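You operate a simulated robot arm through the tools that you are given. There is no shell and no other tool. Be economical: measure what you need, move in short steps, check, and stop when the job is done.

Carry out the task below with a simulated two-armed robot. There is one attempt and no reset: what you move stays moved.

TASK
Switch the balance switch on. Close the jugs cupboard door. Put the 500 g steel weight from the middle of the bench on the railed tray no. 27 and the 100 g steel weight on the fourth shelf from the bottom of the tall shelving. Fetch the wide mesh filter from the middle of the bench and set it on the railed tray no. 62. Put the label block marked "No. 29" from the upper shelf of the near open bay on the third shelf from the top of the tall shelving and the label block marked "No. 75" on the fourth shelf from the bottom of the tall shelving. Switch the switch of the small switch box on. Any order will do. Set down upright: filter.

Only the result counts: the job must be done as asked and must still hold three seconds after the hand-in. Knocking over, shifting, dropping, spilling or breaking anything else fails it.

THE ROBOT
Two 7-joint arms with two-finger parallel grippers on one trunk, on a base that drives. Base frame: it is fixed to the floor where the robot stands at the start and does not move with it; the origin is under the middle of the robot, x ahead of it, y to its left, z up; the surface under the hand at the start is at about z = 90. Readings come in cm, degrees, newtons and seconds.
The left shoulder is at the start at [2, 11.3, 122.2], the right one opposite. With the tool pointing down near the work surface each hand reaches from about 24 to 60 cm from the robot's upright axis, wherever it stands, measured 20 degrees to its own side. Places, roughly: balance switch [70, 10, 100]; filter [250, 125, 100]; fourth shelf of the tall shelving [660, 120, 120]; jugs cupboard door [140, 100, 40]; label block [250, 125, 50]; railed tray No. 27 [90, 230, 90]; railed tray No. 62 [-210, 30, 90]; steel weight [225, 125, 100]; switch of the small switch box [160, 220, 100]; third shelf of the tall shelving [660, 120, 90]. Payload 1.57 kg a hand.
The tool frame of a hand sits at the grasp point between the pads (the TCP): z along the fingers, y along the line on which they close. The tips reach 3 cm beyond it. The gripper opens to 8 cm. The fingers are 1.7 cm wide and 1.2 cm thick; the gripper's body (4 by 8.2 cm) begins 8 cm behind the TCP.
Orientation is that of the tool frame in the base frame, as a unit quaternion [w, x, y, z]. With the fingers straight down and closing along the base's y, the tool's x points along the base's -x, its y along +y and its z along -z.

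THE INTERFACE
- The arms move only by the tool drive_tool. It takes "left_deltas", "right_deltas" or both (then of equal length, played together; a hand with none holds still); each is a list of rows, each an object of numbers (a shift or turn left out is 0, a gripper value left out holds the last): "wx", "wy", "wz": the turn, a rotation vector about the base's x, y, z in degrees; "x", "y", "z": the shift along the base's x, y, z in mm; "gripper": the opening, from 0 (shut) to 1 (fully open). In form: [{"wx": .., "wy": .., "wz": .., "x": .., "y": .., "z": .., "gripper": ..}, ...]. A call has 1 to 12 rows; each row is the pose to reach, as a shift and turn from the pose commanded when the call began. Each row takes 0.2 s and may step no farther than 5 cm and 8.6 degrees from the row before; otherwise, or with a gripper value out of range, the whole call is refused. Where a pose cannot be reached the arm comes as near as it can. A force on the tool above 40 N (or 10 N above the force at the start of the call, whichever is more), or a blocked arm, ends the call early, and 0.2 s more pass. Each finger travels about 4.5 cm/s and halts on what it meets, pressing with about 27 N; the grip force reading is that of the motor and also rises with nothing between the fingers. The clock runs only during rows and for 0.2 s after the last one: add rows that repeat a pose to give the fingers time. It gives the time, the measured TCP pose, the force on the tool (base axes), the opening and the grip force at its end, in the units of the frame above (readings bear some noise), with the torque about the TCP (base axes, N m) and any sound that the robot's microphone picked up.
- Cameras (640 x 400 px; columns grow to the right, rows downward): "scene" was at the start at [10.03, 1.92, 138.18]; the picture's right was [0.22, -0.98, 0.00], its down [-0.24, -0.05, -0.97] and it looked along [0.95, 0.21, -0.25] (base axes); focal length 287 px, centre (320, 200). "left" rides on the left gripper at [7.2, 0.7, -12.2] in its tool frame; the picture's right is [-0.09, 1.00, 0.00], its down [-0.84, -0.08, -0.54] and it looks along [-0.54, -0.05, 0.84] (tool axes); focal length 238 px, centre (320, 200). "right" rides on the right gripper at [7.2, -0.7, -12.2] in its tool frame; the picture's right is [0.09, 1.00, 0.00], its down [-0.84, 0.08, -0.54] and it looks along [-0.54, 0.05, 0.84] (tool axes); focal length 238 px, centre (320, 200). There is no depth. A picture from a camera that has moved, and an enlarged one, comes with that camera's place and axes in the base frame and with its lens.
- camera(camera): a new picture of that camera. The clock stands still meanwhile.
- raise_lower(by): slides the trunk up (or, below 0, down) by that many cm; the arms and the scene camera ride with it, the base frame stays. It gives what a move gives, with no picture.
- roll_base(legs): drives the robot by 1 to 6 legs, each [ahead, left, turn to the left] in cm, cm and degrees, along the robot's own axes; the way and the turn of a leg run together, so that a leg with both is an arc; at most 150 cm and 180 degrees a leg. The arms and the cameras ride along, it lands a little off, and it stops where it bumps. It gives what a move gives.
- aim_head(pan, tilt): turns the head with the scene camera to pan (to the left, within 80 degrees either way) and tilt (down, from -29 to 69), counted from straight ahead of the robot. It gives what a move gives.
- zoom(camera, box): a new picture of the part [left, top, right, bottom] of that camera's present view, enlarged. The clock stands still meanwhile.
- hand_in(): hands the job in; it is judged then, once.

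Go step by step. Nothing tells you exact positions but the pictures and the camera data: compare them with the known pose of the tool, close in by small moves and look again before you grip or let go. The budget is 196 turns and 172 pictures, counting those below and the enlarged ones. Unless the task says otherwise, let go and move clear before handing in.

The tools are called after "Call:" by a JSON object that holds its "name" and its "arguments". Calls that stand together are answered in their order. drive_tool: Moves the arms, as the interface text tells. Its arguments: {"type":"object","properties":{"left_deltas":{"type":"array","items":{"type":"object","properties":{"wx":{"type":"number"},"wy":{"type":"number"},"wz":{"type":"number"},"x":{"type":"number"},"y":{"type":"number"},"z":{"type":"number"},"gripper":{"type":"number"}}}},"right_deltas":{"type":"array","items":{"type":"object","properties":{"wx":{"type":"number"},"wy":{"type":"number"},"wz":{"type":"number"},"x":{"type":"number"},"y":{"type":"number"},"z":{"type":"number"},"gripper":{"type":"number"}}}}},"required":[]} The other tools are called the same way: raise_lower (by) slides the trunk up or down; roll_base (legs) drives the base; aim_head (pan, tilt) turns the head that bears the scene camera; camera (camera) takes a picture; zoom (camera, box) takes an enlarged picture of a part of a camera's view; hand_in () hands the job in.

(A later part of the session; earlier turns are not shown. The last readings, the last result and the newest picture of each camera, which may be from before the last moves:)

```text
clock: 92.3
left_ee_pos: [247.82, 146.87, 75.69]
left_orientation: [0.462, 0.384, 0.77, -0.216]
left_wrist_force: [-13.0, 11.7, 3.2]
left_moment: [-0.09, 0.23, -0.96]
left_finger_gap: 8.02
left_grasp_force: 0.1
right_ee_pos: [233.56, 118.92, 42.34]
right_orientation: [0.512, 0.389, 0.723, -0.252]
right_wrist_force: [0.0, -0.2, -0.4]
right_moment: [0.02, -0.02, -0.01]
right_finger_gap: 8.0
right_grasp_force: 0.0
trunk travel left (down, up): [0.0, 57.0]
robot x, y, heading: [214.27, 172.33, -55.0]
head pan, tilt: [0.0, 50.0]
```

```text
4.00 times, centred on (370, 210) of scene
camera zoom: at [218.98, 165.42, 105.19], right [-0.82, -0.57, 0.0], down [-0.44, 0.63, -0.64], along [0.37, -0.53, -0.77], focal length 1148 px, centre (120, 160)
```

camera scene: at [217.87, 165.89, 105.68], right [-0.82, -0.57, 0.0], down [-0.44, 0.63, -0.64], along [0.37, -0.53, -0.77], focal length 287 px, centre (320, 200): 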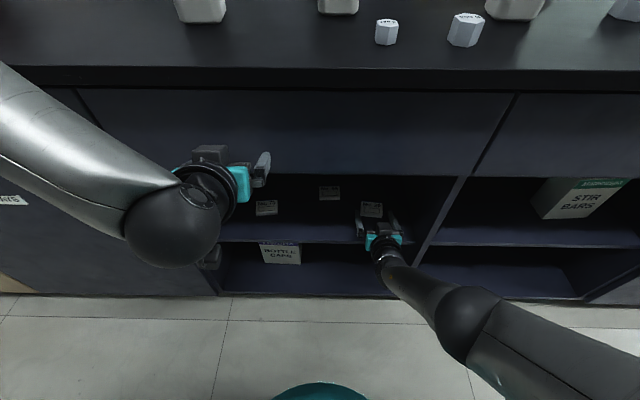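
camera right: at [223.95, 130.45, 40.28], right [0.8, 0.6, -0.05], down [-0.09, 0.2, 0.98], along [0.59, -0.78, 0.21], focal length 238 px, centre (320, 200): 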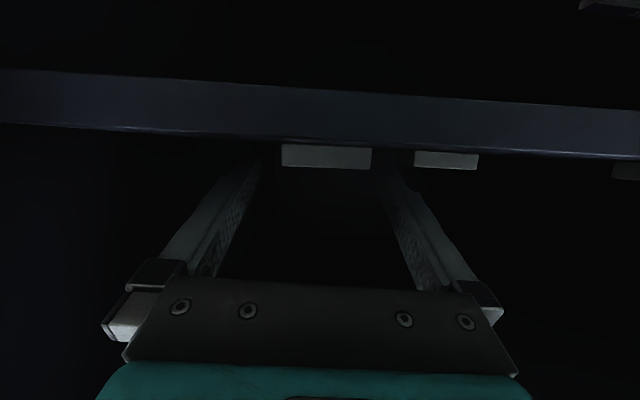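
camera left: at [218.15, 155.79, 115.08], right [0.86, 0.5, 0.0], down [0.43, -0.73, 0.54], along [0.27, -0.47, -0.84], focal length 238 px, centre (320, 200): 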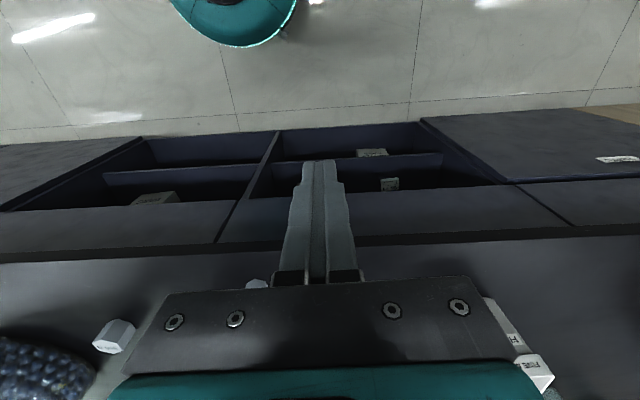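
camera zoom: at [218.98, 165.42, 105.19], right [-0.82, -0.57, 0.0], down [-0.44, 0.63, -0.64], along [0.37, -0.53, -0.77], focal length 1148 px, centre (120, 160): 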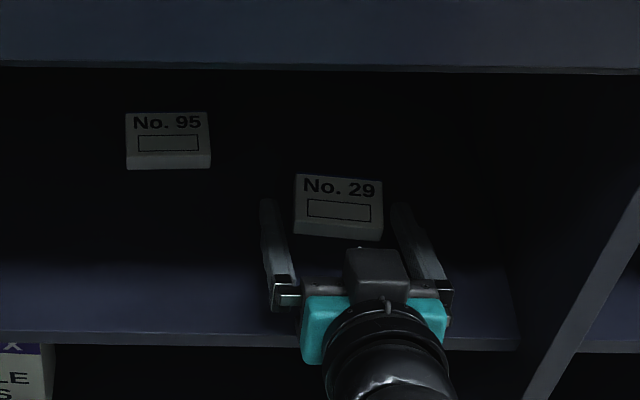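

The right fingers straddle No. 29 well. The left fingers touch the drawer front, so I retract them while closing the right gripper.

Call:
{"name": "drive_tool", "arguments": {"left_deltas": [{"x": -10, "y": 14}, {"x": -20, "y": 28, "wx": 4, "wy": 3}, {"x": -25, "y": 36, "wx": 8, "wy": 6}, {"x": -25, "y": 40, "wx": 12, "wy": 9}, {"x": -25, "y": 40, "wx": 12, "wy": 9}, {"x": -25, "y": 40, "wx": 12, "wy": 9}], "right_deltas": [{"gripper": 0.6}, {"gripper": 0.5}, {"gripper": 0.4}, {"gripper": 0.4}, {"gripper": 0.4}, {"gripper": 0.4}]}}

Call:
{"name": "zoom", "arguments": {"camera": "scene", "box": [300, 160, 440, 260]}}

```text
clock: 93.7
left_ee_pos: [246.19, 148.06, 75.29]
left_orientation: [0.358, 0.412, 0.822, -0.164]
left_wrist_force: [-0.4, -0.8, 0.2]
left_moment: [0.02, 0.02, 0.01]
left_finger_gap: 8.01
left_grasp_force: 0.0
left hand out of reach, approached as far as the arm can: row 1, 2, 3, 4, 5, 6
right_ee_pos: [233.63, 118.89, 42.22]
right_orientation: [0.512, 0.389, 0.723, -0.252]
right_wrist_force: [0.4, 0.4, 2.4]
right_moment: [-0.04, -0.06, -0.05]
right_finger_gap: 6.27
right_grasp_force: 27.4
trunk travel left (down, up): [0.0, 57.0]
robot x, y, heading: [214.38, 172.68, -54.9]
head pan, tilt: [0.0, 50.0]
```

```text
4.00 times, centred on (370, 210) of scene
camera zoom: at [219.09, 165.33, 105.18], right [-0.82, -0.57, 0.0], down [-0.44, 0.63, -0.64], along [0.37, -0.53, -0.77], focal length 1148 px, centre (120, 160)
```

zoom: 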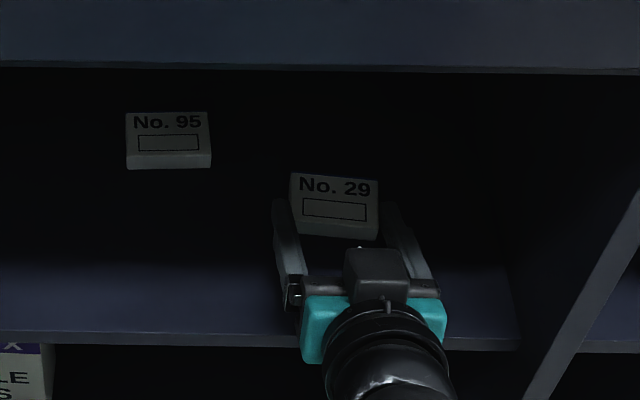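

No. 29 is gripped (gap 6.3 cm). Lift 2.5 cm and back the base out.

Call:
{"name": "drive_tool", "arguments": {"right_deltas": [{"z": 12}, {"z": 25}]}}

Call:
{"name": "roll_base", "arguments": {"legs": [[-25, 0, 0]]}}

Call:
{"name": "camera", "arguments": {"camera": "right"}}

```text
clock: 94.3
left_ee_pos: [246.12, 147.96, 75.21]
left_orientation: [0.357, 0.412, 0.822, -0.164]
left_wrist_force: [0.2, -1.1, 0.1]
left_moment: [0.01, -0.03, 0.0]
left_finger_gap: 8.02
left_grasp_force: 0.2
right_ee_pos: [233.62, 119.08, 44.81]
right_orientation: [0.512, 0.39, 0.723, -0.253]
right_wrist_force: [-1.1, 0.8, -0.6]
right_moment: [0.02, -0.01, -0.01]
right_finger_gap: 6.29
right_grasp_force: 26.9
trunk travel left (down, up): [0.0, 57.0]
robot x, y, heading: [214.25, 172.83, -54.8]
head pan, tilt: [0.0, 50.0]
```

```text
clock: 96.1
left_ee_pos: [232.3, 167.65, 75.22]
left_orientation: [0.358, 0.412, 0.822, -0.164]
left_wrist_force: [-0.5, -0.8, -0.5]
left_moment: [0.02, 0.01, 0.01]
left_finger_gap: 8.03
left_grasp_force: 0.1
right_ee_pos: [219.61, 138.6, 44.88]
right_orientation: [0.512, 0.39, 0.723, -0.253]
right_wrist_force: [-1.2, 0.3, -0.5]
right_moment: [0.03, 0.01, -0.02]
right_finger_gap: 6.25
right_grasp_force: 26.9
trunk travel left (down, up): [0.0, 57.0]
robot x, y, heading: [200.66, 192.04, -55.3]
head pan, tilt: [0.0, 50.0]
```

```text
115 pictures are left
camera right: at [211.23, 149.63, 42.33], right [0.8, 0.59, -0.05], down [-0.09, 0.2, 0.98], along [0.59, -0.78, 0.21], focal length 238 px, centre (320, 200)
```

right: 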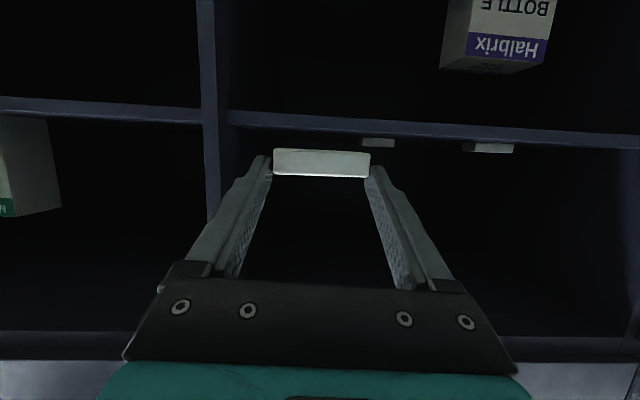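

No. 29 is held. Now raise the trunk, lift and retract the right hand with its block, and shift to bring the left hand towards the 100 g weight.

Call:
{"name": "raise_lower", "arguments": {"by": 27.5}}

Call:
{"name": "drive_tool", "arguments": {"right_deltas": [{"z": 45}, {"z": 90}, {"z": 135}, {"z": 180}, {"z": 225}, {"z": 270}, {"z": 310}, {"z": 350}, {"x": -20, "y": 28, "z": 380}, {"x": -40, "y": 56, "z": 410}, {"x": -60, "y": 84, "z": 440}, {"x": -80, "y": 112, "z": 450}]}}

Call:
{"name": "aim_head", "arguments": {"pan": 0, "tilt": 35}}

Call:
{"name": "camera", "arguments": {"camera": "scene"}}

```text
clock: 98.9
left_ee_pos: [232.31, 167.79, 102.8]
left_orientation: [0.358, 0.413, 0.821, -0.165]
left_wrist_force: [0.2, -0.4, -0.3]
left_moment: [-0.02, 0.01, 0.01]
left_finger_gap: 7.99
left_grasp_force: 0.0
right_ee_pos: [219.63, 138.45, 72.27]
right_orientation: [0.512, 0.389, 0.723, -0.253]
right_wrist_force: [-0.2, 0.1, -0.7]
right_moment: [-0.02, 0.0, -0.02]
right_finger_gap: 6.24
right_grasp_force: 26.8
trunk travel left (down, up): [-27.5, 29.5]
robot x, y, heading: [199.96, 192.14, -55.2]
head pan, tilt: [0.0, 50.0]
```

```text
clock: 101.5
left_ee_pos: [232.33, 167.61, 102.74]
left_orientation: [0.358, 0.412, 0.822, -0.164]
left_wrist_force: [0.2, 0.6, 0.2]
left_moment: [-0.03, 0.03, 0.01]
left_finger_gap: 7.99
left_grasp_force: 0.1
right_ee_pos: [213.6, 147.71, 117.92]
right_orientation: [0.511, 0.39, 0.722, -0.254]
right_wrist_force: [-0.2, 0.2, 0.1]
right_moment: [-0.03, 0.02, -0.01]
right_finger_gap: 6.22
right_grasp_force: 26.5
right hand out of reach, approached as far as the arm can: row 12
trunk travel left (down, up): [-27.5, 29.5]
robot x, y, heading: [200.8, 192.35, -55.2]
head pan, tilt: [0.0, 50.0]
```

```text
clock: 102.3
left_ee_pos: [232.3, 167.72, 102.66]
left_orientation: [0.358, 0.412, 0.822, -0.164]
left_wrist_force: [-0.6, -0.4, -0.1]
left_moment: [0.0, 0.01, 0.01]
left_finger_gap: 7.99
left_grasp_force: 0.1
right_ee_pos: [213.6, 147.74, 118.02]
right_orientation: [0.512, 0.39, 0.722, -0.253]
right_wrist_force: [0.1, 0.4, -0.7]
right_moment: [0.02, 0.02, 0.01]
right_finger_gap: 6.23
right_grasp_force: 26.5
trunk travel left (down, up): [-27.5, 29.5]
robot x, y, heading: [200.38, 192.25, -55.3]
head pan, tilt: [0.0, 35.0]
```

```text
114 pictures are left
camera scene: at [205.89, 184.12, 134.84], right [-0.82, -0.57, 0.0], down [-0.33, 0.47, -0.82], along [0.47, -0.67, -0.57], focal length 287 px, centre (320, 200)
```

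scene: 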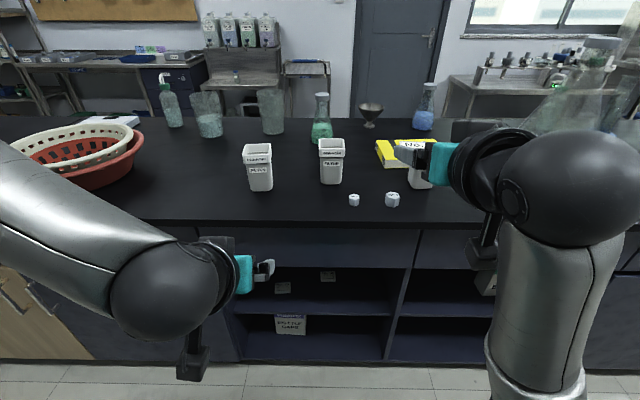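

The 100 g weight is at ≈[234.6,127.4]. I'll drive so the left hand is in front of it.

Call:
{"name": "roll_base", "arguments": {"legs": [[0, -21, 0], [24, 0, 0]]}}

Call:
{"name": "camera", "arguments": {"camera": "left"}}

Call:
{"name": "camera", "arguments": {"camera": "scene"}}

```text
clock: 105.3
left_ee_pos: [228.52, 136.64, 102.82]
left_orientation: [0.358, 0.411, 0.822, -0.164]
left_wrist_force: [0.3, -0.5, -0.1]
left_moment: [-0.01, -0.01, 0.0]
left_finger_gap: 8.0
left_grasp_force: 0.1
right_ee_pos: [209.95, 116.45, 117.96]
right_orientation: [0.513, 0.387, 0.724, -0.251]
right_wrist_force: [-0.2, 0.3, 0.1]
right_moment: [0.03, 0.02, 0.04]
right_finger_gap: 6.22
right_grasp_force: 27.2
trunk travel left (down, up): [-27.5, 29.5]
robot x, y, heading: [196.43, 161.16, -54.6]
head pan, tilt: [0.0, 35.0]
```

```text
113 pictures are left
camera left: at [220.56, 147.86, 105.98], right [0.83, 0.56, 0.09], down [0.03, -0.21, 0.98], along [0.56, -0.8, -0.19], focal length 238 px, centre (320, 200)
```

left: 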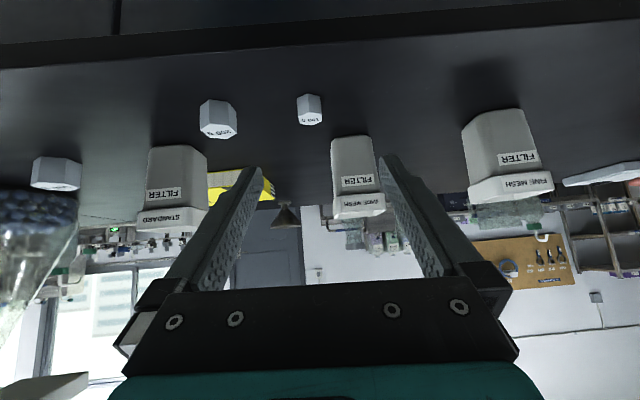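

```text
112 pictures are left
camera scene: at [202.09, 152.88, 134.84], right [-0.82, -0.58, 0.0], down [-0.33, 0.47, -0.82], along [0.47, -0.67, -0.57], focal length 287 px, centre (320, 200)
```

scene: 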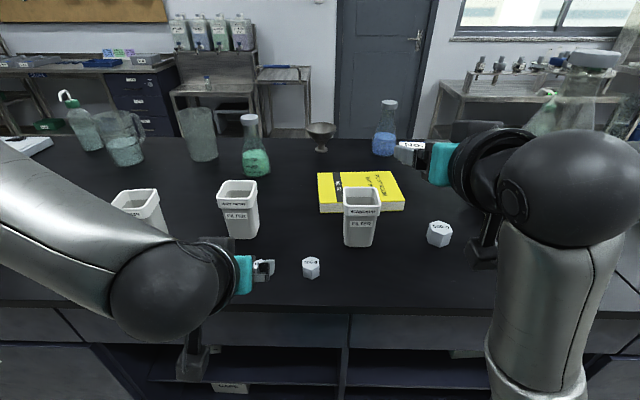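

Call:
{"name": "drive_tool", "arguments": {"left_deltas": [{"x": 0, "y": -5, "z": -35}, {"x": 5, "y": -15, "z": -70}, {"x": 18, "y": -32, "z": -90}, {"x": 30, "y": -50, "z": -95}, {"x": 42, "y": -67, "z": -96}]}}

Call:
{"name": "camera", "arguments": {"camera": "left"}}

```text
clock: 106.5
left_ee_pos: [234.88, 132.75, 96.22]
left_orientation: [0.358, 0.411, 0.822, -0.164]
left_wrist_force: [0.0, -0.3, -1.1]
left_moment: [0.0, -0.02, 0.02]
left_finger_gap: 8.01
left_grasp_force: 0.0
left hand out of reach, approached as far as the arm can: row 2, 3, 4, 5
right_ee_pos: [209.92, 116.62, 118.0]
right_orientation: [0.512, 0.388, 0.724, -0.252]
right_wrist_force: [-0.3, -1.0, -0.3]
right_moment: [0.03, 0.01, 0.02]
right_finger_gap: 6.21
right_grasp_force: 27.2
trunk travel left (down, up): [-27.5, 29.5]
robot x, y, heading: [196.45, 160.85, -54.8]
head pan, tilt: [0.0, 35.0]
```

```text
111 pictures are left
camera left: at [226.9, 144.03, 99.59], right [0.83, 0.55, 0.09], down [0.03, -0.21, 0.98], along [0.56, -0.81, -0.19], focal length 238 px, centre (320, 200)
```

left: 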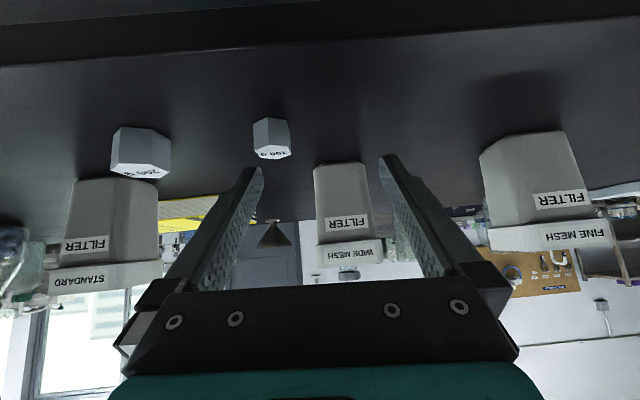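

The left arm is at a limit again, so I'll use base and trunk for the remaining alignment.

Call:
{"name": "roll_base", "arguments": {"legs": [[1.0, -3.4, 0]]}}

Call:
{"name": "camera", "arguments": {"camera": "left"}}

```text
clock: 107.3
left_ee_pos: [232.68, 129.94, 96.34]
left_orientation: [0.359, 0.41, 0.822, -0.163]
left_wrist_force: [0.5, 0.8, -0.5]
left_moment: [-0.03, 0.01, 0.04]
left_finger_gap: 7.95
left_grasp_force: 0.1
right_ee_pos: [207.76, 113.79, 117.95]
right_orientation: [0.513, 0.388, 0.723, -0.251]
right_wrist_force: [-1.0, -0.3, -0.2]
right_moment: [0.02, 0.0, 0.04]
right_finger_gap: 6.19
right_grasp_force: 26.5
trunk travel left (down, up): [-27.5, 29.5]
robot x, y, heading: [194.28, 158.11, -54.6]
head pan, tilt: [0.0, 35.0]
```

```text
110 pictures are left
camera left: at [224.68, 141.23, 99.6], right [0.83, 0.56, 0.09], down [0.03, -0.21, 0.98], along [0.56, -0.8, -0.19], focal length 238 px, centre (320, 200)
```

left: 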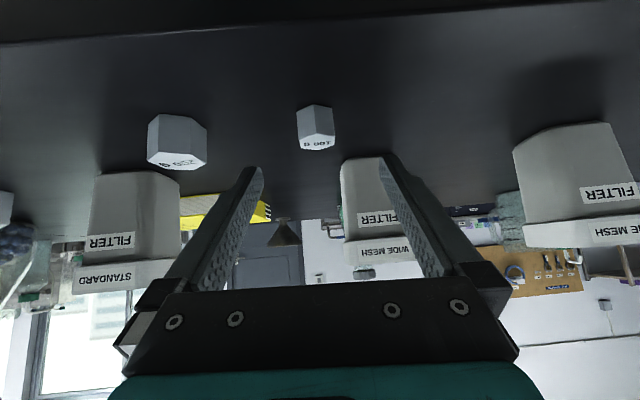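

Aligned. Lower the trunk 3.1 cm, then grip.

Call:
{"name": "raise_lower", "arguments": {"by": -3.1}}

Call:
{"name": "drive_tool", "arguments": {"left_deltas": [{"gripper": 0.5}, {"gripper": 0.25}, {"gripper": 0.1}, {"gripper": 0.1}, {"gripper": 0.1}, {"gripper": 0.1}, {"gripper": 0.1}]}}

Call:
{"name": "camera", "arguments": {"camera": "left"}}

```text
clock: 108.1
left_ee_pos: [232.68, 130.07, 93.19]
left_orientation: [0.358, 0.41, 0.823, -0.163]
left_wrist_force: [-0.8, 0.7, 0.3]
left_moment: [-0.02, -0.02, -0.02]
left_finger_gap: 7.99
left_grasp_force: 0.0
right_ee_pos: [207.84, 113.71, 114.95]
right_orientation: [0.513, 0.387, 0.724, -0.251]
right_wrist_force: [-0.5, 0.0, -0.7]
right_moment: [0.04, 0.02, -0.01]
right_finger_gap: 6.17
right_grasp_force: 27.1
trunk travel left (down, up): [-24.4, 32.6]
robot x, y, heading: [194.11, 158.53, -54.8]
head pan, tilt: [0.0, 35.0]
```

```text
clock: 109.7
left_ee_pos: [232.73, 129.97, 93.29]
left_orientation: [0.358, 0.41, 0.823, -0.164]
left_wrist_force: [-0.6, -1.5, 0.2]
left_moment: [-0.05, 0.07, -0.02]
left_finger_gap: 2.47
left_grasp_force: 27.2
right_ee_pos: [207.76, 113.82, 114.91]
right_orientation: [0.512, 0.388, 0.724, -0.251]
right_wrist_force: [-0.2, -0.6, -0.9]
right_moment: [0.0, 0.0, 0.03]
right_finger_gap: 6.21
right_grasp_force: 26.6
trunk travel left (down, up): [-24.4, 32.6]
robot x, y, heading: [194.51, 158.22, -54.6]
head pan, tilt: [0.0, 35.0]
```

```text
109 pictures are left
camera left: at [224.72, 141.29, 96.51], right [0.83, 0.56, 0.09], down [0.03, -0.21, 0.98], along [0.56, -0.8, -0.19], focal length 238 px, centre (320, 200)
```

left: 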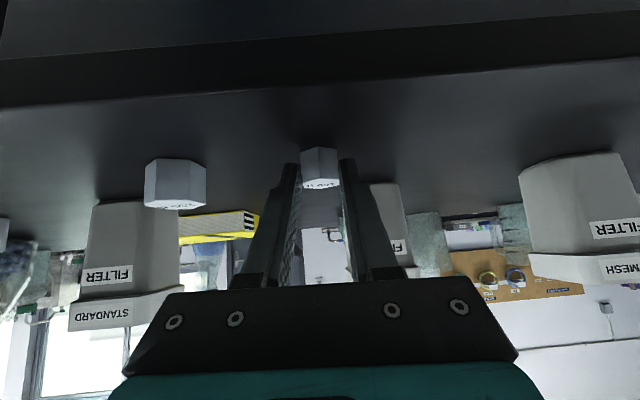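

Weight held (2.5 cm gap). Lift with the trunk, back off from the bench, and survey the way ahead.

Call:
{"name": "raise_lower", "arguments": {"by": 14}}

Call:
{"name": "roll_base", "arguments": {"legs": [[-27, 0, 0], [0, 0, 55]]}}

Call:
{"name": "aim_head", "arguments": {"pan": 20, "tilt": 12}}

Call:
{"name": "camera", "arguments": {"camera": "scene"}}

```text
clock: 111.4
left_ee_pos: [232.81, 130.07, 107.31]
left_orientation: [0.358, 0.411, 0.822, -0.163]
left_wrist_force: [0.0, -0.8, -1.8]
left_moment: [0.06, 0.01, 0.02]
left_finger_gap: 2.49
left_grasp_force: 27.5
right_ee_pos: [207.85, 113.75, 128.84]
right_orientation: [0.512, 0.388, 0.724, -0.251]
right_wrist_force: [0.3, -0.4, -0.9]
right_moment: [-0.01, 0.03, 0.03]
right_finger_gap: 6.18
right_grasp_force: 26.4
trunk travel left (down, up): [-38.4, 18.6]
robot x, y, heading: [194.32, 157.67, -54.5]
head pan, tilt: [0.0, 35.0]
```

```text
clock: 115.8
left_ee_pos: [223.68, 196.32, 107.25]
left_orientation: [0.393, -0.02, 0.919, 0.022]
left_wrist_force: [-0.7, 0.0, -1.1]
left_moment: [0.01, 0.02, 0.0]
left_finger_gap: 2.47
left_grasp_force: 26.9
right_ee_pos: [222.92, 166.55, 128.92]
right_orientation: [0.57, 0.006, 0.821, 0.016]
right_wrist_force: [0.1, 0.0, -0.1]
right_moment: [-0.03, -0.02, -0.03]
right_finger_gap: 6.11
right_grasp_force: 27.1
trunk travel left (down, up): [-38.4, 18.6]
robot x, y, heading: [178.65, 180.25, 0.8]
head pan, tilt: [0.0, 35.0]
```

```text
clock: 116.7
left_ee_pos: [223.68, 196.33, 107.15]
left_orientation: [0.392, -0.02, 0.919, 0.021]
left_wrist_force: [-0.8, 0.7, -1.4]
left_moment: [0.01, -0.01, 0.02]
left_finger_gap: 2.48
left_grasp_force: 27.5
right_ee_pos: [223.03, 166.5, 128.86]
right_orientation: [0.57, 0.005, 0.821, 0.017]
right_wrist_force: [-0.1, 0.5, -0.6]
right_moment: [0.04, 0.04, -0.01]
right_finger_gap: 6.11
right_grasp_force: 27.3
trunk travel left (down, up): [-38.4, 18.6]
robot x, y, heading: [178.83, 180.64, 1.0]
head pan, tilt: [20.0, 12.0]
```

```text
108 pictures are left
camera scene: at [188.35, 183.7, 149.43], right [0.36, -0.93, 0.0], down [-0.2, -0.07, -0.98], along [0.91, 0.35, -0.21], focal length 287 px, centre (320, 200)
```

scene: 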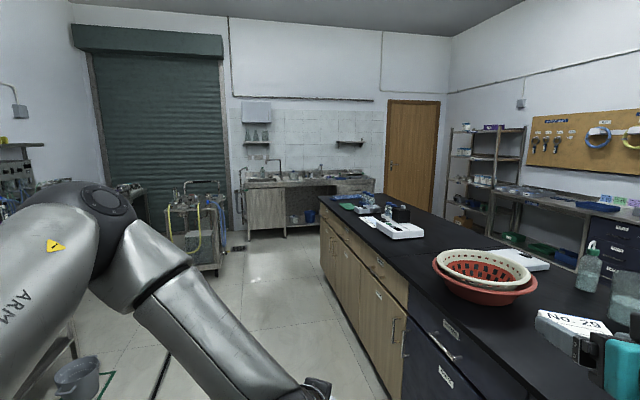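

Call:
{"name": "zoom", "arguments": {"camera": "scene", "box": [430, 110, 550, 260]}}

```text
2.67 times, centred on (490, 185) of scene
camera zoom: at [188.35, 183.7, 149.43], right [0.36, -0.93, 0.0], down [-0.2, -0.07, -0.98], along [0.91, 0.35, -0.21], focal length 765 px, centre (-133, 240)
```

zoom: 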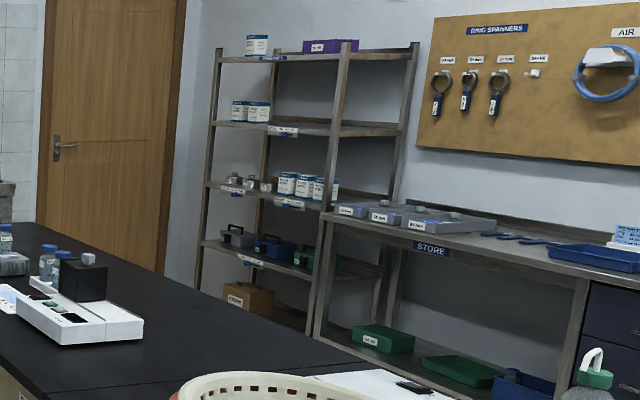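

The shelving has five shelves, facing the bench side; I must go round the bench's far end (l≈541 along the bench). Drive along the aisle and look.

Call:
{"name": "roll_base", "arguments": {"legs": [[0, 0, 33.5], [150, 0, 0], [150, 0, 0], [45, 0, 0], [0, 0, -60]]}}

Call:
{"name": "aim_head", "arguments": {"pan": -10, "tilt": 20}}

Call:
{"name": "camera", "arguments": {"camera": "scene"}}

```text
clock: 137.4
left_ee_pos: [509.18, 362.49, 107.29]
left_orientation: [0.388, 0.182, 0.901, -0.064]
left_wrist_force: [-0.9, 0.5, -1.2]
left_moment: [-0.05, -0.01, 0.02]
left_finger_gap: 2.48
left_grasp_force: 27.1
right_ee_pos: [495.9, 335.81, 128.87]
right_orientation: [0.56, 0.185, 0.8, -0.109]
right_wrist_force: [0.6, 0.3, -0.6]
right_moment: [0.01, 0.04, 0.0]
right_finger_gap: 6.08
right_grasp_force: 27.4
trunk travel left (down, up): [-38.4, 18.6]
robot x, y, heading: [462.03, 367.31, -24.3]
head pan, tilt: [20.0, 12.0]
```

```text
clock: 138.3
left_ee_pos: [509.18, 362.4, 107.27]
left_orientation: [0.389, 0.18, 0.901, -0.063]
left_wrist_force: [0.1, -0.5, -0.7]
left_moment: [0.01, -0.02, 0.03]
left_finger_gap: 2.47
left_grasp_force: 26.8
right_ee_pos: [495.98, 335.92, 128.75]
right_orientation: [0.559, 0.186, 0.8, -0.109]
right_wrist_force: [0.8, -0.6, 0.2]
right_moment: [0.04, 0.03, -0.01]
right_finger_gap: 6.11
right_grasp_force: 27.7
trunk travel left (down, up): [-38.4, 18.6]
robot x, y, heading: [461.89, 367.08, -24.5]
head pan, tilt: [-10.0, 20.0]
```

```text
106 pictures are left
camera scene: at [470.26, 361.67, 148.13], right [-0.56, -0.83, 0.0], down [-0.28, 0.19, -0.94], along [0.78, -0.53, -0.34], focal length 287 px, centre (320, 200)
```

scene: 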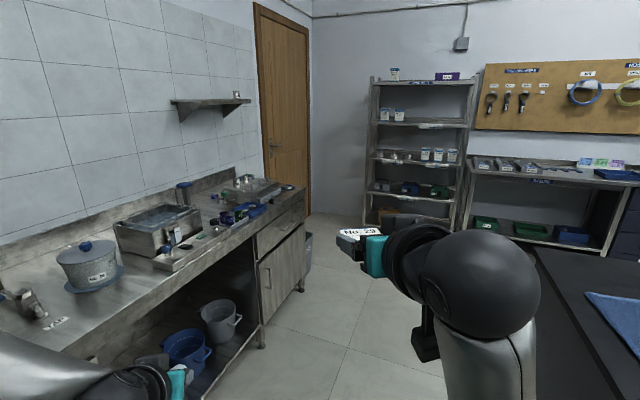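

I'll turn to face the shelving squarely and approach to about 90 cm.

Call:
{"name": "roll_base", "arguments": {"legs": [[0, 0, -31], [0, 17, 0], [110, 0, 0], [95, 0, 0]]}}

Call:
{"name": "aim_head", "arguments": {"pan": 0, "tilt": 20}}

Call:
{"name": "camera", "arguments": {"camera": "scene"}}

```text
clock: 151.1
left_ee_pos: [634.0, 184.12, 107.21]
left_orientation: [0.36, 0.4, 0.828, -0.158]
left_wrist_force: [1.1, -1.0, -0.4]
left_moment: [0.02, 0.02, 0.01]
left_finger_gap: 2.45
left_grasp_force: 27.0
right_ee_pos: [609.47, 167.17, 128.83]
right_orientation: [0.515, 0.38, 0.728, -0.246]
right_wrist_force: [-0.3, -0.7, -0.6]
right_moment: [0.03, 0.01, -0.01]
right_finger_gap: 6.1
right_grasp_force: 27.4
trunk travel left (down, up): [-38.4, 18.6]
robot x, y, heading: [594.79, 211.42, -53.5]
head pan, tilt: [-10.0, 20.0]
```

```text
clock: 151.8
left_ee_pos: [633.82, 184.21, 107.17]
left_orientation: [0.361, 0.401, 0.827, -0.159]
left_wrist_force: [-0.4, 0.3, -2.0]
left_moment: [0.02, 0.02, 0.04]
left_finger_gap: 2.47
left_grasp_force: 27.2
right_ee_pos: [609.31, 167.25, 128.89]
right_orientation: [0.515, 0.38, 0.728, -0.246]
right_wrist_force: [0.3, 0.7, -0.5]
right_moment: [-0.01, -0.03, 0.01]
right_finger_gap: 6.1
right_grasp_force: 26.8
trunk travel left (down, up): [-38.4, 18.6]
robot x, y, heading: [594.66, 211.62, -53.6]
head pan, tilt: [0.0, 20.0]
```

```text
105 pictures are left
camera scene: at [600.89, 203.11, 148.13], right [-0.8, -0.6, 0.0], down [-0.2, 0.27, -0.94], along [0.56, -0.75, -0.34], focal length 287 px, centre (320, 200)
```

scene: 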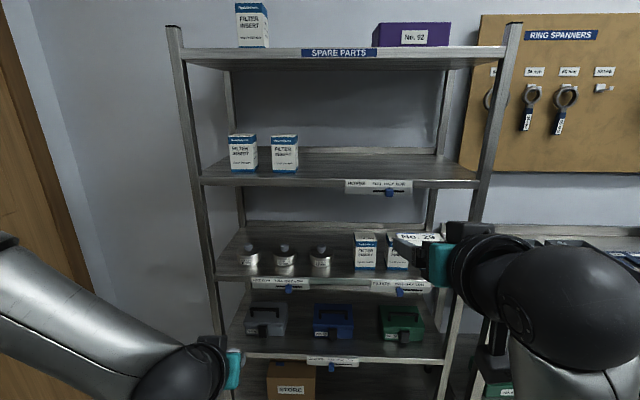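

Third-from-top shelf ≈ z 87, fourth-from-bottom ≈ z 121, front edge n'≈260. First place No. 29 with the right hand; lower the trunk and extend the right arm while watching.

Call:
{"name": "raise_lower", "arguments": {"by": -20}}

Call:
{"name": "drive_tool", "arguments": {"right_deltas": [{"x": 10, "y": -15, "z": -20}, {"x": 20, "y": -30, "z": -40}, {"x": 30, "y": -45, "z": -60}, {"x": 42, "y": -62, "z": -80}, {"x": 54, "y": -78, "z": -100}, {"x": 66, "y": -95, "z": -120}]}}

Call:
{"name": "camera", "arguments": {"camera": "right"}}

Call:
{"name": "camera", "arguments": {"camera": "scene"}}

```text
clock: 153.9
left_ee_pos: [633.87, 184.05, 87.18]
left_orientation: [0.36, 0.401, 0.827, -0.159]
left_wrist_force: [-0.2, 1.0, -1.6]
left_moment: [0.04, 0.0, 0.01]
left_finger_gap: 2.46
left_grasp_force: 26.8
right_ee_pos: [609.46, 167.33, 108.87]
right_orientation: [0.515, 0.38, 0.728, -0.246]
right_wrist_force: [0.0, 0.8, -0.9]
right_moment: [-0.01, -0.03, -0.02]
right_finger_gap: 6.08
right_grasp_force: 27.0
trunk travel left (down, up): [-18.4, 38.6]
robot x, y, heading: [595.05, 211.3, -53.7]
head pan, tilt: [0.0, 20.0]
```

```text
clock: 155.3
left_ee_pos: [633.78, 184.09, 87.18]
left_orientation: [0.36, 0.401, 0.827, -0.159]
left_wrist_force: [0.4, 0.6, -0.6]
left_moment: [-0.02, 0.04, 0.02]
left_finger_gap: 2.46
left_grasp_force: 27.2
right_ee_pos: [616.02, 157.69, 96.79]
right_orientation: [0.515, 0.379, 0.729, -0.245]
right_wrist_force: [-0.1, -0.1, -1.4]
right_moment: [0.02, 0.01, -0.03]
right_finger_gap: 6.13
right_grasp_force: 26.9
trunk travel left (down, up): [-18.4, 38.6]
robot x, y, heading: [594.69, 211.32, -53.5]
head pan, tilt: [0.0, 20.0]
```

```text
104 pictures are left
camera right: at [607.25, 168.5, 94.31], right [0.79, 0.62, -0.05], down [-0.09, 0.2, 0.98], along [0.61, -0.76, 0.21], focal length 238 px, centre (320, 200)
```

right: 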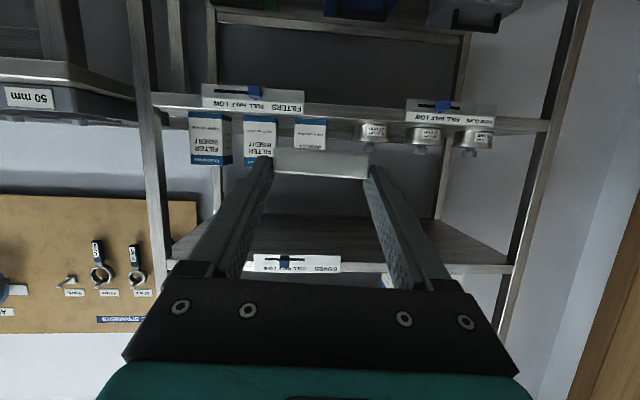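

```text
103 pictures are left
camera scene: at [600.9, 203.1, 128.13], right [-0.8, -0.6, 0.0], down [-0.2, 0.27, -0.94], along [0.56, -0.75, -0.34], focal length 287 px, centre (320, 200)
```

scene: 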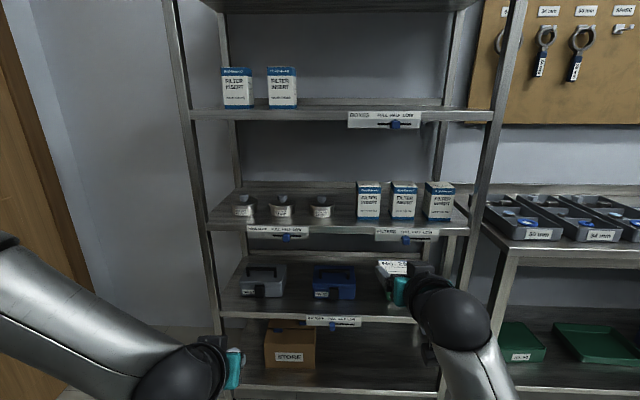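

Free place on the third shelf: between the weights and the boxes near the front (l≈605). Drive in 37 cm and shift left 6.6 at 7 cm above the shelf.

Call:
{"name": "roll_base", "arguments": {"legs": [[0, 6.6, 0], [36, 0, 0]]}}

Call:
{"name": "camera", "arguments": {"camera": "right"}}

Call:
{"name": "camera", "arguments": {"camera": "scene"}}

```text
clock: 158.3
left_ee_pos: [660.71, 158.85, 87.34]
left_orientation: [0.359, 0.401, 0.828, -0.159]
left_wrist_force: [-0.2, 0.0, -1.0]
left_moment: [0.03, 0.02, 0.0]
left_finger_gap: 2.48
left_grasp_force: 26.3
right_ee_pos: [642.8, 132.49, 96.77]
right_orientation: [0.515, 0.379, 0.729, -0.245]
right_wrist_force: [0.5, 0.0, -0.6]
right_moment: [-0.01, 0.02, 0.02]
right_finger_gap: 6.12
right_grasp_force: 27.4
trunk travel left (down, up): [-18.4, 38.6]
robot x, y, heading: [621.29, 186.6, -53.5]
head pan, tilt: [0.0, 20.0]
```

```text
102 pictures are left
camera right: at [634.06, 143.29, 94.34], right [0.79, 0.62, -0.05], down [-0.09, 0.2, 0.98], along [0.61, -0.76, 0.21], focal length 238 px, centre (320, 200)
```

right: 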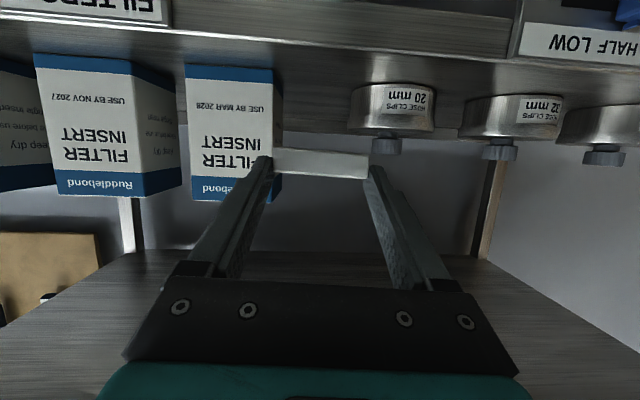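

```text
101 pictures are left
camera scene: at [627.71, 177.86, 128.13], right [-0.8, -0.6, 0.0], down [-0.2, 0.28, -0.94], along [0.56, -0.75, -0.34], focal length 287 px, centre (320, 200)
```

scene: 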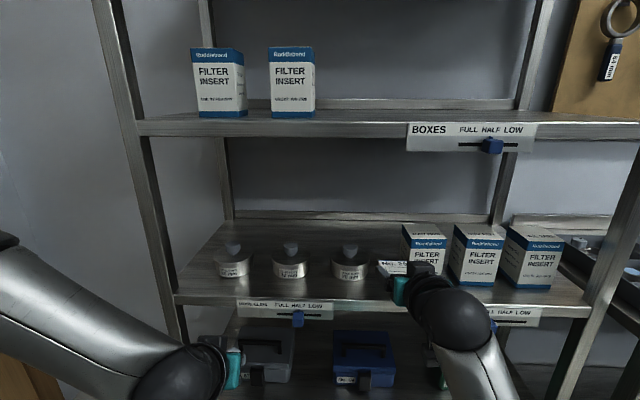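

Gap between box and tin is ~7 cm; I'll set the block centred at l≈604.5 just behind the edge. Advance 6.7 cm and lower part way.

Call:
{"name": "drive_tool", "arguments": {"right_deltas": [{"x": 9, "y": -14, "z": -10}, {"x": 18, "y": -28, "z": -25}, {"x": 27, "y": -43, "z": -40}, {"x": 36, "y": -57, "z": -50}, {"x": 36, "y": -57, "z": -50}]}}

Call:
{"name": "camera", "arguments": {"camera": "right"}}

Call:
{"name": "zoom", "arguments": {"camera": "scene", "box": [300, 200, 500, 340]}}

```text
clock: 159.5
left_ee_pos: [660.58, 158.78, 87.28]
left_orientation: [0.36, 0.401, 0.828, -0.158]
left_wrist_force: [-0.5, 0.0, -0.9]
left_moment: [0.02, 0.06, 0.01]
left_finger_gap: 2.46
left_grasp_force: 27.2
right_ee_pos: [646.39, 127.0, 91.57]
right_orientation: [0.515, 0.38, 0.728, -0.246]
right_wrist_force: [-0.3, -0.2, -0.9]
right_moment: [-0.03, 0.02, 0.04]
right_finger_gap: 6.09
right_grasp_force: 26.7
trunk travel left (down, up): [-18.4, 38.6]
robot x, y, heading: [621.77, 186.19, -53.5]
head pan, tilt: [0.0, 20.0]
```

```text
100 pictures are left
camera right: at [637.67, 137.65, 89.11], right [0.79, 0.62, -0.05], down [-0.09, 0.2, 0.98], along [0.61, -0.76, 0.21], focal length 238 px, centre (320, 200)
```

right: 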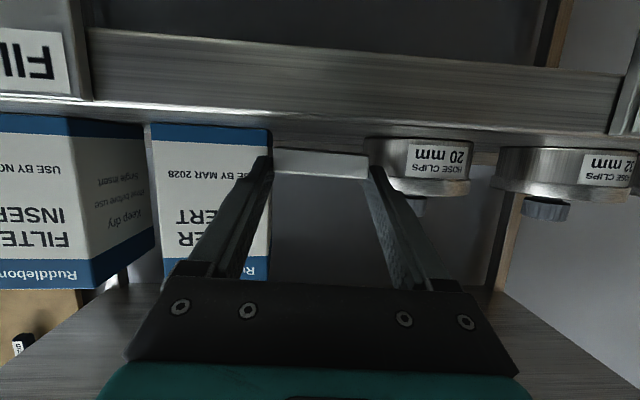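

```text
2.86 times, centred on (400, 270) of scene
camera zoom: at [627.69, 177.88, 128.13], right [-0.8, -0.6, 0.0], down [-0.2, 0.27, -0.94], along [0.56, -0.75, -0.34], focal length 820 px, centre (91, 0)
```

zoom: 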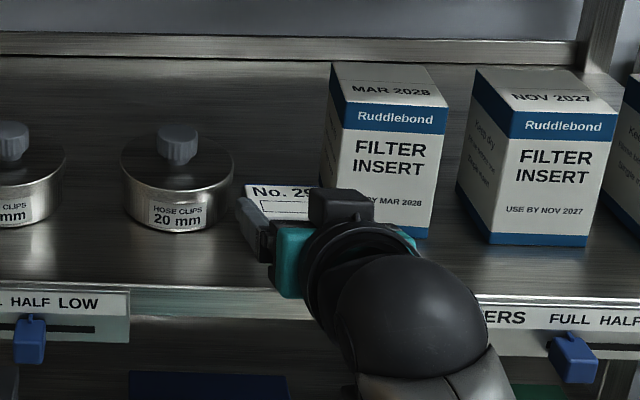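

The block fits in the gap. Lowering in small steps to contact.

Call:
{"name": "drive_tool", "arguments": {"right_deltas": [{"z": -6}, {"z": -10}, {"z": -13}, {"z": -15}, {"z": -17}]}}

Call:
{"name": "camera", "arguments": {"camera": "right"}}

```text
clock: 160.7
left_ee_pos: [660.7, 158.95, 87.22]
left_orientation: [0.36, 0.401, 0.827, -0.159]
left_wrist_force: [0.2, -0.1, -0.5]
left_moment: [0.02, 0.06, -0.01]
left_finger_gap: 2.48
left_grasp_force: 26.4
right_ee_pos: [646.38, 126.8, 90.43]
right_orientation: [0.518, 0.378, 0.727, -0.246]
right_wrist_force: [0.7, 0.4, 8.1]
right_moment: [-0.19, 0.14, 0.03]
right_finger_gap: 6.11
right_grasp_force: 27.2
trunk travel left (down, up): [-18.4, 38.6]
robot x, y, heading: [621.38, 186.27, -53.3]
head pan, tilt: [0.0, 20.0]
```

```text
98 pictures are left
camera right: at [637.65, 137.58, 87.81], right [0.79, 0.62, -0.05], down [-0.1, 0.21, 0.97], along [0.61, -0.76, 0.22], focal length 238 px, centre (320, 200)
```

right: 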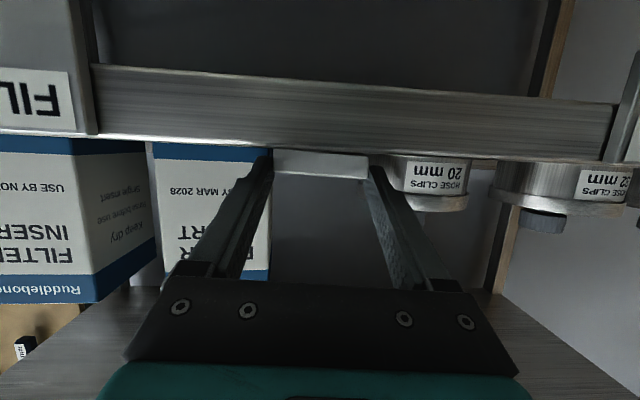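

Contact at ~8 N. Open slightly and back out.

Call:
{"name": "drive_tool", "arguments": {"right_deltas": [{"z": 2, "gripper": 0.82}, {"z": 2, "gripper": 0.88}, {"z": 2, "gripper": 0.88}, {"z": 2, "gripper": 0.88}]}}

Call:
{"name": "drive_tool", "arguments": {"right_deltas": [{"x": -12, "y": 17, "z": 2}, {"x": -24, "y": 34, "z": 6}, {"x": -36, "y": 52, "z": 12}, {"x": -52, "y": 76, "z": 18}, {"x": -66, "y": 96, "z": 24}]}}

Call:
{"name": "zoom", "arguments": {"camera": "scene", "box": [300, 200, 500, 340]}}

```text
clock: 161.7
left_ee_pos: [660.7, 158.91, 87.28]
left_orientation: [0.36, 0.402, 0.827, -0.16]
left_wrist_force: [-0.1, -0.1, -0.7]
left_moment: [0.03, 0.02, -0.01]
left_finger_gap: 2.44
left_grasp_force: 27.6
right_ee_pos: [646.33, 126.78, 90.19]
right_orientation: [0.515, 0.38, 0.728, -0.246]
right_wrist_force: [-0.3, 0.8, -0.8]
right_moment: [0.04, 0.01, -0.03]
right_finger_gap: 7.04
right_grasp_force: 0.2
trunk travel left (down, up): [-18.4, 38.6]
robot x, y, heading: [621.54, 186.26, -53.5]
head pan, tilt: [0.0, 20.0]
```

```text
clock: 162.9
left_ee_pos: [660.71, 158.91, 87.23]
left_orientation: [0.36, 0.401, 0.827, -0.159]
left_wrist_force: [0.1, -1.0, -0.7]
left_moment: [0.0, 0.03, 0.02]
left_finger_gap: 2.5
left_grasp_force: 26.2
right_ee_pos: [639.62, 136.49, 92.6]
right_orientation: [0.515, 0.379, 0.728, -0.245]
right_wrist_force: [0.6, -0.2, 0.1]
right_moment: [0.01, 0.0, -0.02]
right_finger_gap: 7.05
right_grasp_force: 0.1
trunk travel left (down, up): [-18.4, 38.6]
robot x, y, heading: [621.65, 186.21, -53.0]
head pan, tilt: [0.0, 20.0]
```

```text
2.86 times, centred on (400, 270) of scene
camera zoom: at [627.68, 177.9, 128.14], right [-0.8, -0.6, 0.0], down [-0.2, 0.27, -0.94], along [0.56, -0.75, -0.34], focal length 820 px, centre (91, 0)
```

zoom: 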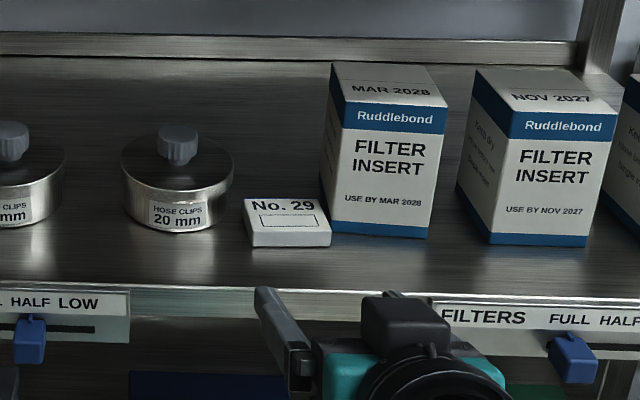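

No. 29 stands well. Now the 100 g weight with the left hand on the fourth shelf (z≈123): back off, raise the trunk, retract the right and extend the left hand.

Call:
{"name": "roll_base", "arguments": {"legs": [[-14, 0, 0], [0, -26, -2]]}}

Call:
{"name": "raise_lower", "arguments": {"by": 38}}

Call:
{"name": "drive_tool", "arguments": {"left_deltas": [{"z": 20}, {"z": 40}, {"z": 50, "x": 10, "y": -15}, {"z": 55, "x": 25, "y": -37}, {"z": 55, "x": 40, "y": -58}], "right_deltas": [{"x": -10, "y": 15}, {"x": -20, "y": 30}, {"x": -30, "y": 45}, {"x": -45, "y": 66}, {"x": -60, "y": 88}]}}

Call:
{"name": "camera", "arguments": {"camera": "left"}}

Call:
{"name": "camera", "arguments": {"camera": "scene"}}

```text
clock: 165.6
left_ee_pos: [630.89, 153.41, 87.18]
left_orientation: [0.357, 0.414, 0.821, -0.165]
left_wrist_force: [-0.9, 0.4, -1.5]
left_moment: [0.05, -0.02, 0.0]
left_finger_gap: 2.47
left_grasp_force: 27.5
right_ee_pos: [609.16, 131.68, 92.75]
right_orientation: [0.511, 0.392, 0.721, -0.255]
right_wrist_force: [0.6, -0.5, 0.6]
right_moment: [-0.05, -0.01, 0.03]
right_finger_gap: 7.03
right_grasp_force: 0.0
trunk travel left (down, up): [-18.4, 38.6]
robot x, y, heading: [592.65, 182.02, -55.0]
head pan, tilt: [0.0, 20.0]
```

```text
clock: 169.3
left_ee_pos: [630.8, 153.45, 125.19]
left_orientation: [0.357, 0.414, 0.821, -0.165]
left_wrist_force: [0.5, -0.2, -0.7]
left_moment: [0.04, 0.04, 0.0]
left_finger_gap: 2.5
left_grasp_force: 27.1
right_ee_pos: [609.21, 131.63, 130.72]
right_orientation: [0.511, 0.391, 0.722, -0.254]
right_wrist_force: [0.0, -0.1, 0.3]
right_moment: [0.01, 0.01, 0.02]
right_finger_gap: 7.03
right_grasp_force: 0.1
trunk travel left (down, up): [-56.4, 0.6]
robot x, y, heading: [592.65, 181.98, -55.4]
head pan, tilt: [0.0, 20.0]
```

```text
clock: 170.5
left_ee_pos: [635.23, 147.73, 130.85]
left_orientation: [0.357, 0.414, 0.821, -0.164]
left_wrist_force: [-0.5, 0.5, -0.6]
left_moment: [0.03, 0.01, 0.01]
left_finger_gap: 2.47
left_grasp_force: 27.5
right_ee_pos: [603.36, 140.57, 130.73]
right_orientation: [0.511, 0.392, 0.722, -0.255]
right_wrist_force: [0.6, 0.3, -0.1]
right_moment: [-0.01, -0.02, 0.01]
right_finger_gap: 7.04
right_grasp_force: 0.1
trunk travel left (down, up): [-56.4, 0.6]
robot x, y, heading: [592.54, 181.86, -55.4]
head pan, tilt: [0.0, 20.0]
```

```text
96 pictures are left
camera left: at [627.34, 159.06, 134.02], right [0.83, 0.55, 0.09], down [0.03, -0.21, 0.98], along [0.55, -0.81, -0.19], focal length 238 px, centre (320, 200)
```

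left: 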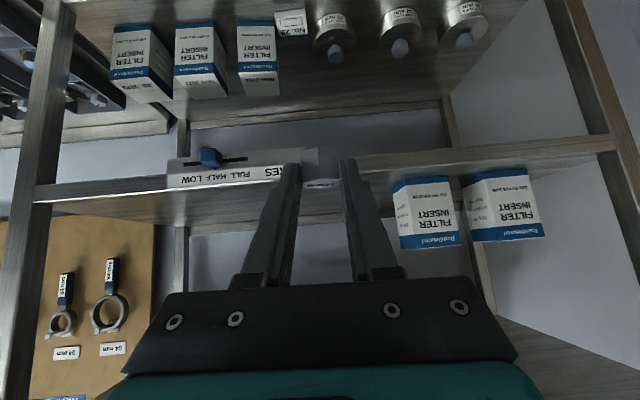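

```text
95 pictures are left
camera scene: at [598.61, 173.53, 166.13], right [-0.82, -0.57, 0.0], down [-0.19, 0.28, -0.94], along [0.53, -0.77, -0.34], focal length 287 px, centre (320, 200)
```

scene: 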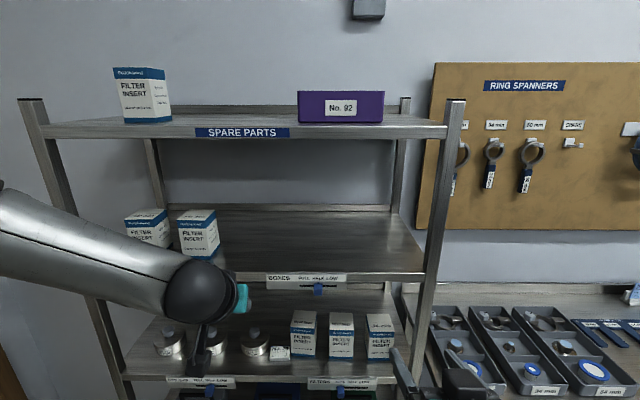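

Aligned at l≈607. Drive forward 26 cm, with the right hand drawn back a bit more.

Call:
{"name": "drive_tool", "arguments": {"right_deltas": [{"x": -15, "y": 22, "z": -10}, {"x": -30, "y": 44, "z": -20}]}}

Call:
{"name": "roll_base", "arguments": {"legs": [[25.5, 0, 0]]}}

Call:
{"name": "camera", "arguments": {"camera": "left"}}

Call:
{"name": "camera", "arguments": {"camera": "scene"}}

```text
clock: 171.1
left_ee_pos: [635.09, 147.77, 130.84]
left_orientation: [0.357, 0.415, 0.82, -0.166]
left_wrist_force: [-0.2, -0.7, -1.7]
left_moment: [-0.02, -0.02, 0.01]
left_finger_gap: 2.47
left_grasp_force: 27.2
right_ee_pos: [601.31, 143.71, 126.48]
right_orientation: [0.511, 0.392, 0.721, -0.254]
right_wrist_force: [-0.5, 0.7, -0.7]
right_moment: [0.01, 0.02, 0.0]
right_finger_gap: 7.02
right_grasp_force: 0.0
right hand out of reach, approached as far as the arm can: row 1, 2
trunk travel left (down, up): [-56.4, 0.6]
robot x, y, heading: [592.87, 181.95, -55.3]
head pan, tilt: [0.0, 20.0]
```

```text
clock: 172.9
left_ee_pos: [649.58, 126.45, 130.61]
left_orientation: [0.356, 0.416, 0.82, -0.165]
left_wrist_force: [0.2, -0.5, -0.9]
left_moment: [0.01, 0.04, 0.0]
left_finger_gap: 2.46
left_grasp_force: 26.9
right_ee_pos: [615.83, 122.62, 126.64]
right_orientation: [0.51, 0.393, 0.721, -0.255]
right_wrist_force: [-0.4, -0.4, -0.2]
right_moment: [0.02, -0.03, -0.02]
right_finger_gap: 7.04
right_grasp_force: 0.0
trunk travel left (down, up): [-56.4, 0.6]
robot x, y, heading: [607.52, 160.97, -55.5]
head pan, tilt: [0.0, 20.0]
```

```text
94 pictures are left
camera left: at [641.73, 137.86, 134.01], right [0.83, 0.54, 0.09], down [0.03, -0.21, 0.98], along [0.55, -0.81, -0.19], focal length 238 px, centre (320, 200)
```

left: 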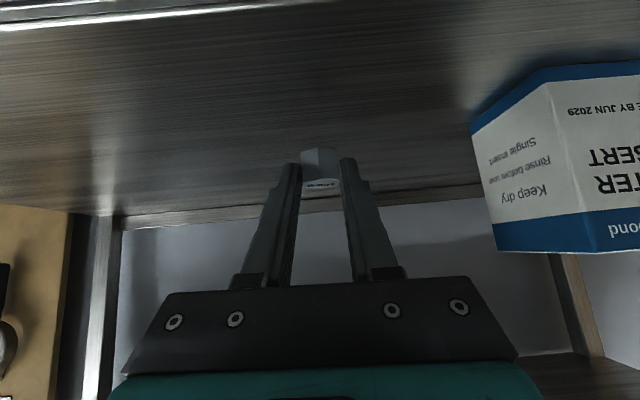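

```text
93 pictures are left
camera scene: at [613.09, 152.41, 166.13], right [-0.82, -0.57, 0.0], down [-0.19, 0.28, -0.94], along [0.53, -0.77, -0.34], focal length 287 px, centre (320, 200)
```

scene: 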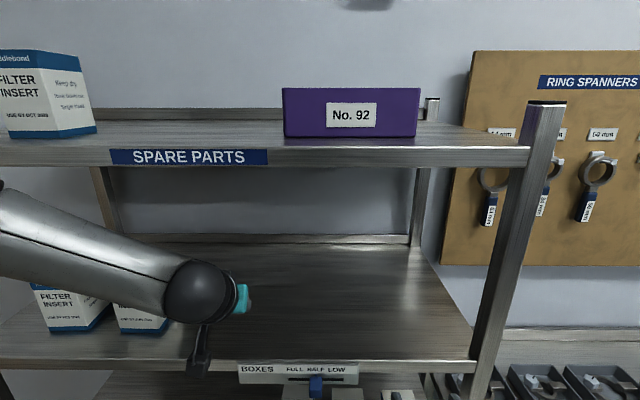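

Call:
{"name": "drive_tool", "arguments": {"left_deltas": [{"z": -15}, {"z": -30}, {"z": -36}, {"z": -40}, {"z": -44}, {"z": -48}, {"z": -52}]}}

Call:
{"name": "camera", "arguments": {"camera": "left"}}

```text
clock: 174.5
left_ee_pos: [649.86, 127.13, 127.22]
left_orientation: [0.36, 0.416, 0.818, -0.168]
left_wrist_force: [-0.5, -5.8, 18.9]
left_moment: [-0.54, 0.02, -0.08]
left_finger_gap: 2.48
left_grasp_force: 26.6
left hand out of reach, approached as far as the arm can: row 3, 4, 5, 6, 7
right_ee_pos: [615.62, 122.6, 126.54]
right_orientation: [0.511, 0.392, 0.721, -0.254]
right_wrist_force: [0.4, 0.3, -0.4]
right_moment: [0.03, -0.01, -0.04]
right_finger_gap: 7.07
right_grasp_force: 0.0
trunk travel left (down, up): [-56.4, 0.6]
robot x, y, heading: [607.1, 160.81, -55.3]
head pan, tilt: [0.0, 20.0]
```

```text
92 pictures are left
camera left: at [642.04, 138.55, 130.38], right [0.83, 0.54, 0.09], down [0.03, -0.2, 0.98], along [0.55, -0.81, -0.18], focal length 238 px, centre (320, 200)
```

left: 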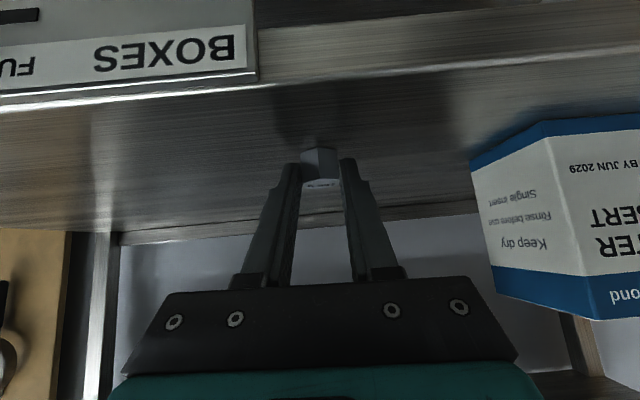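

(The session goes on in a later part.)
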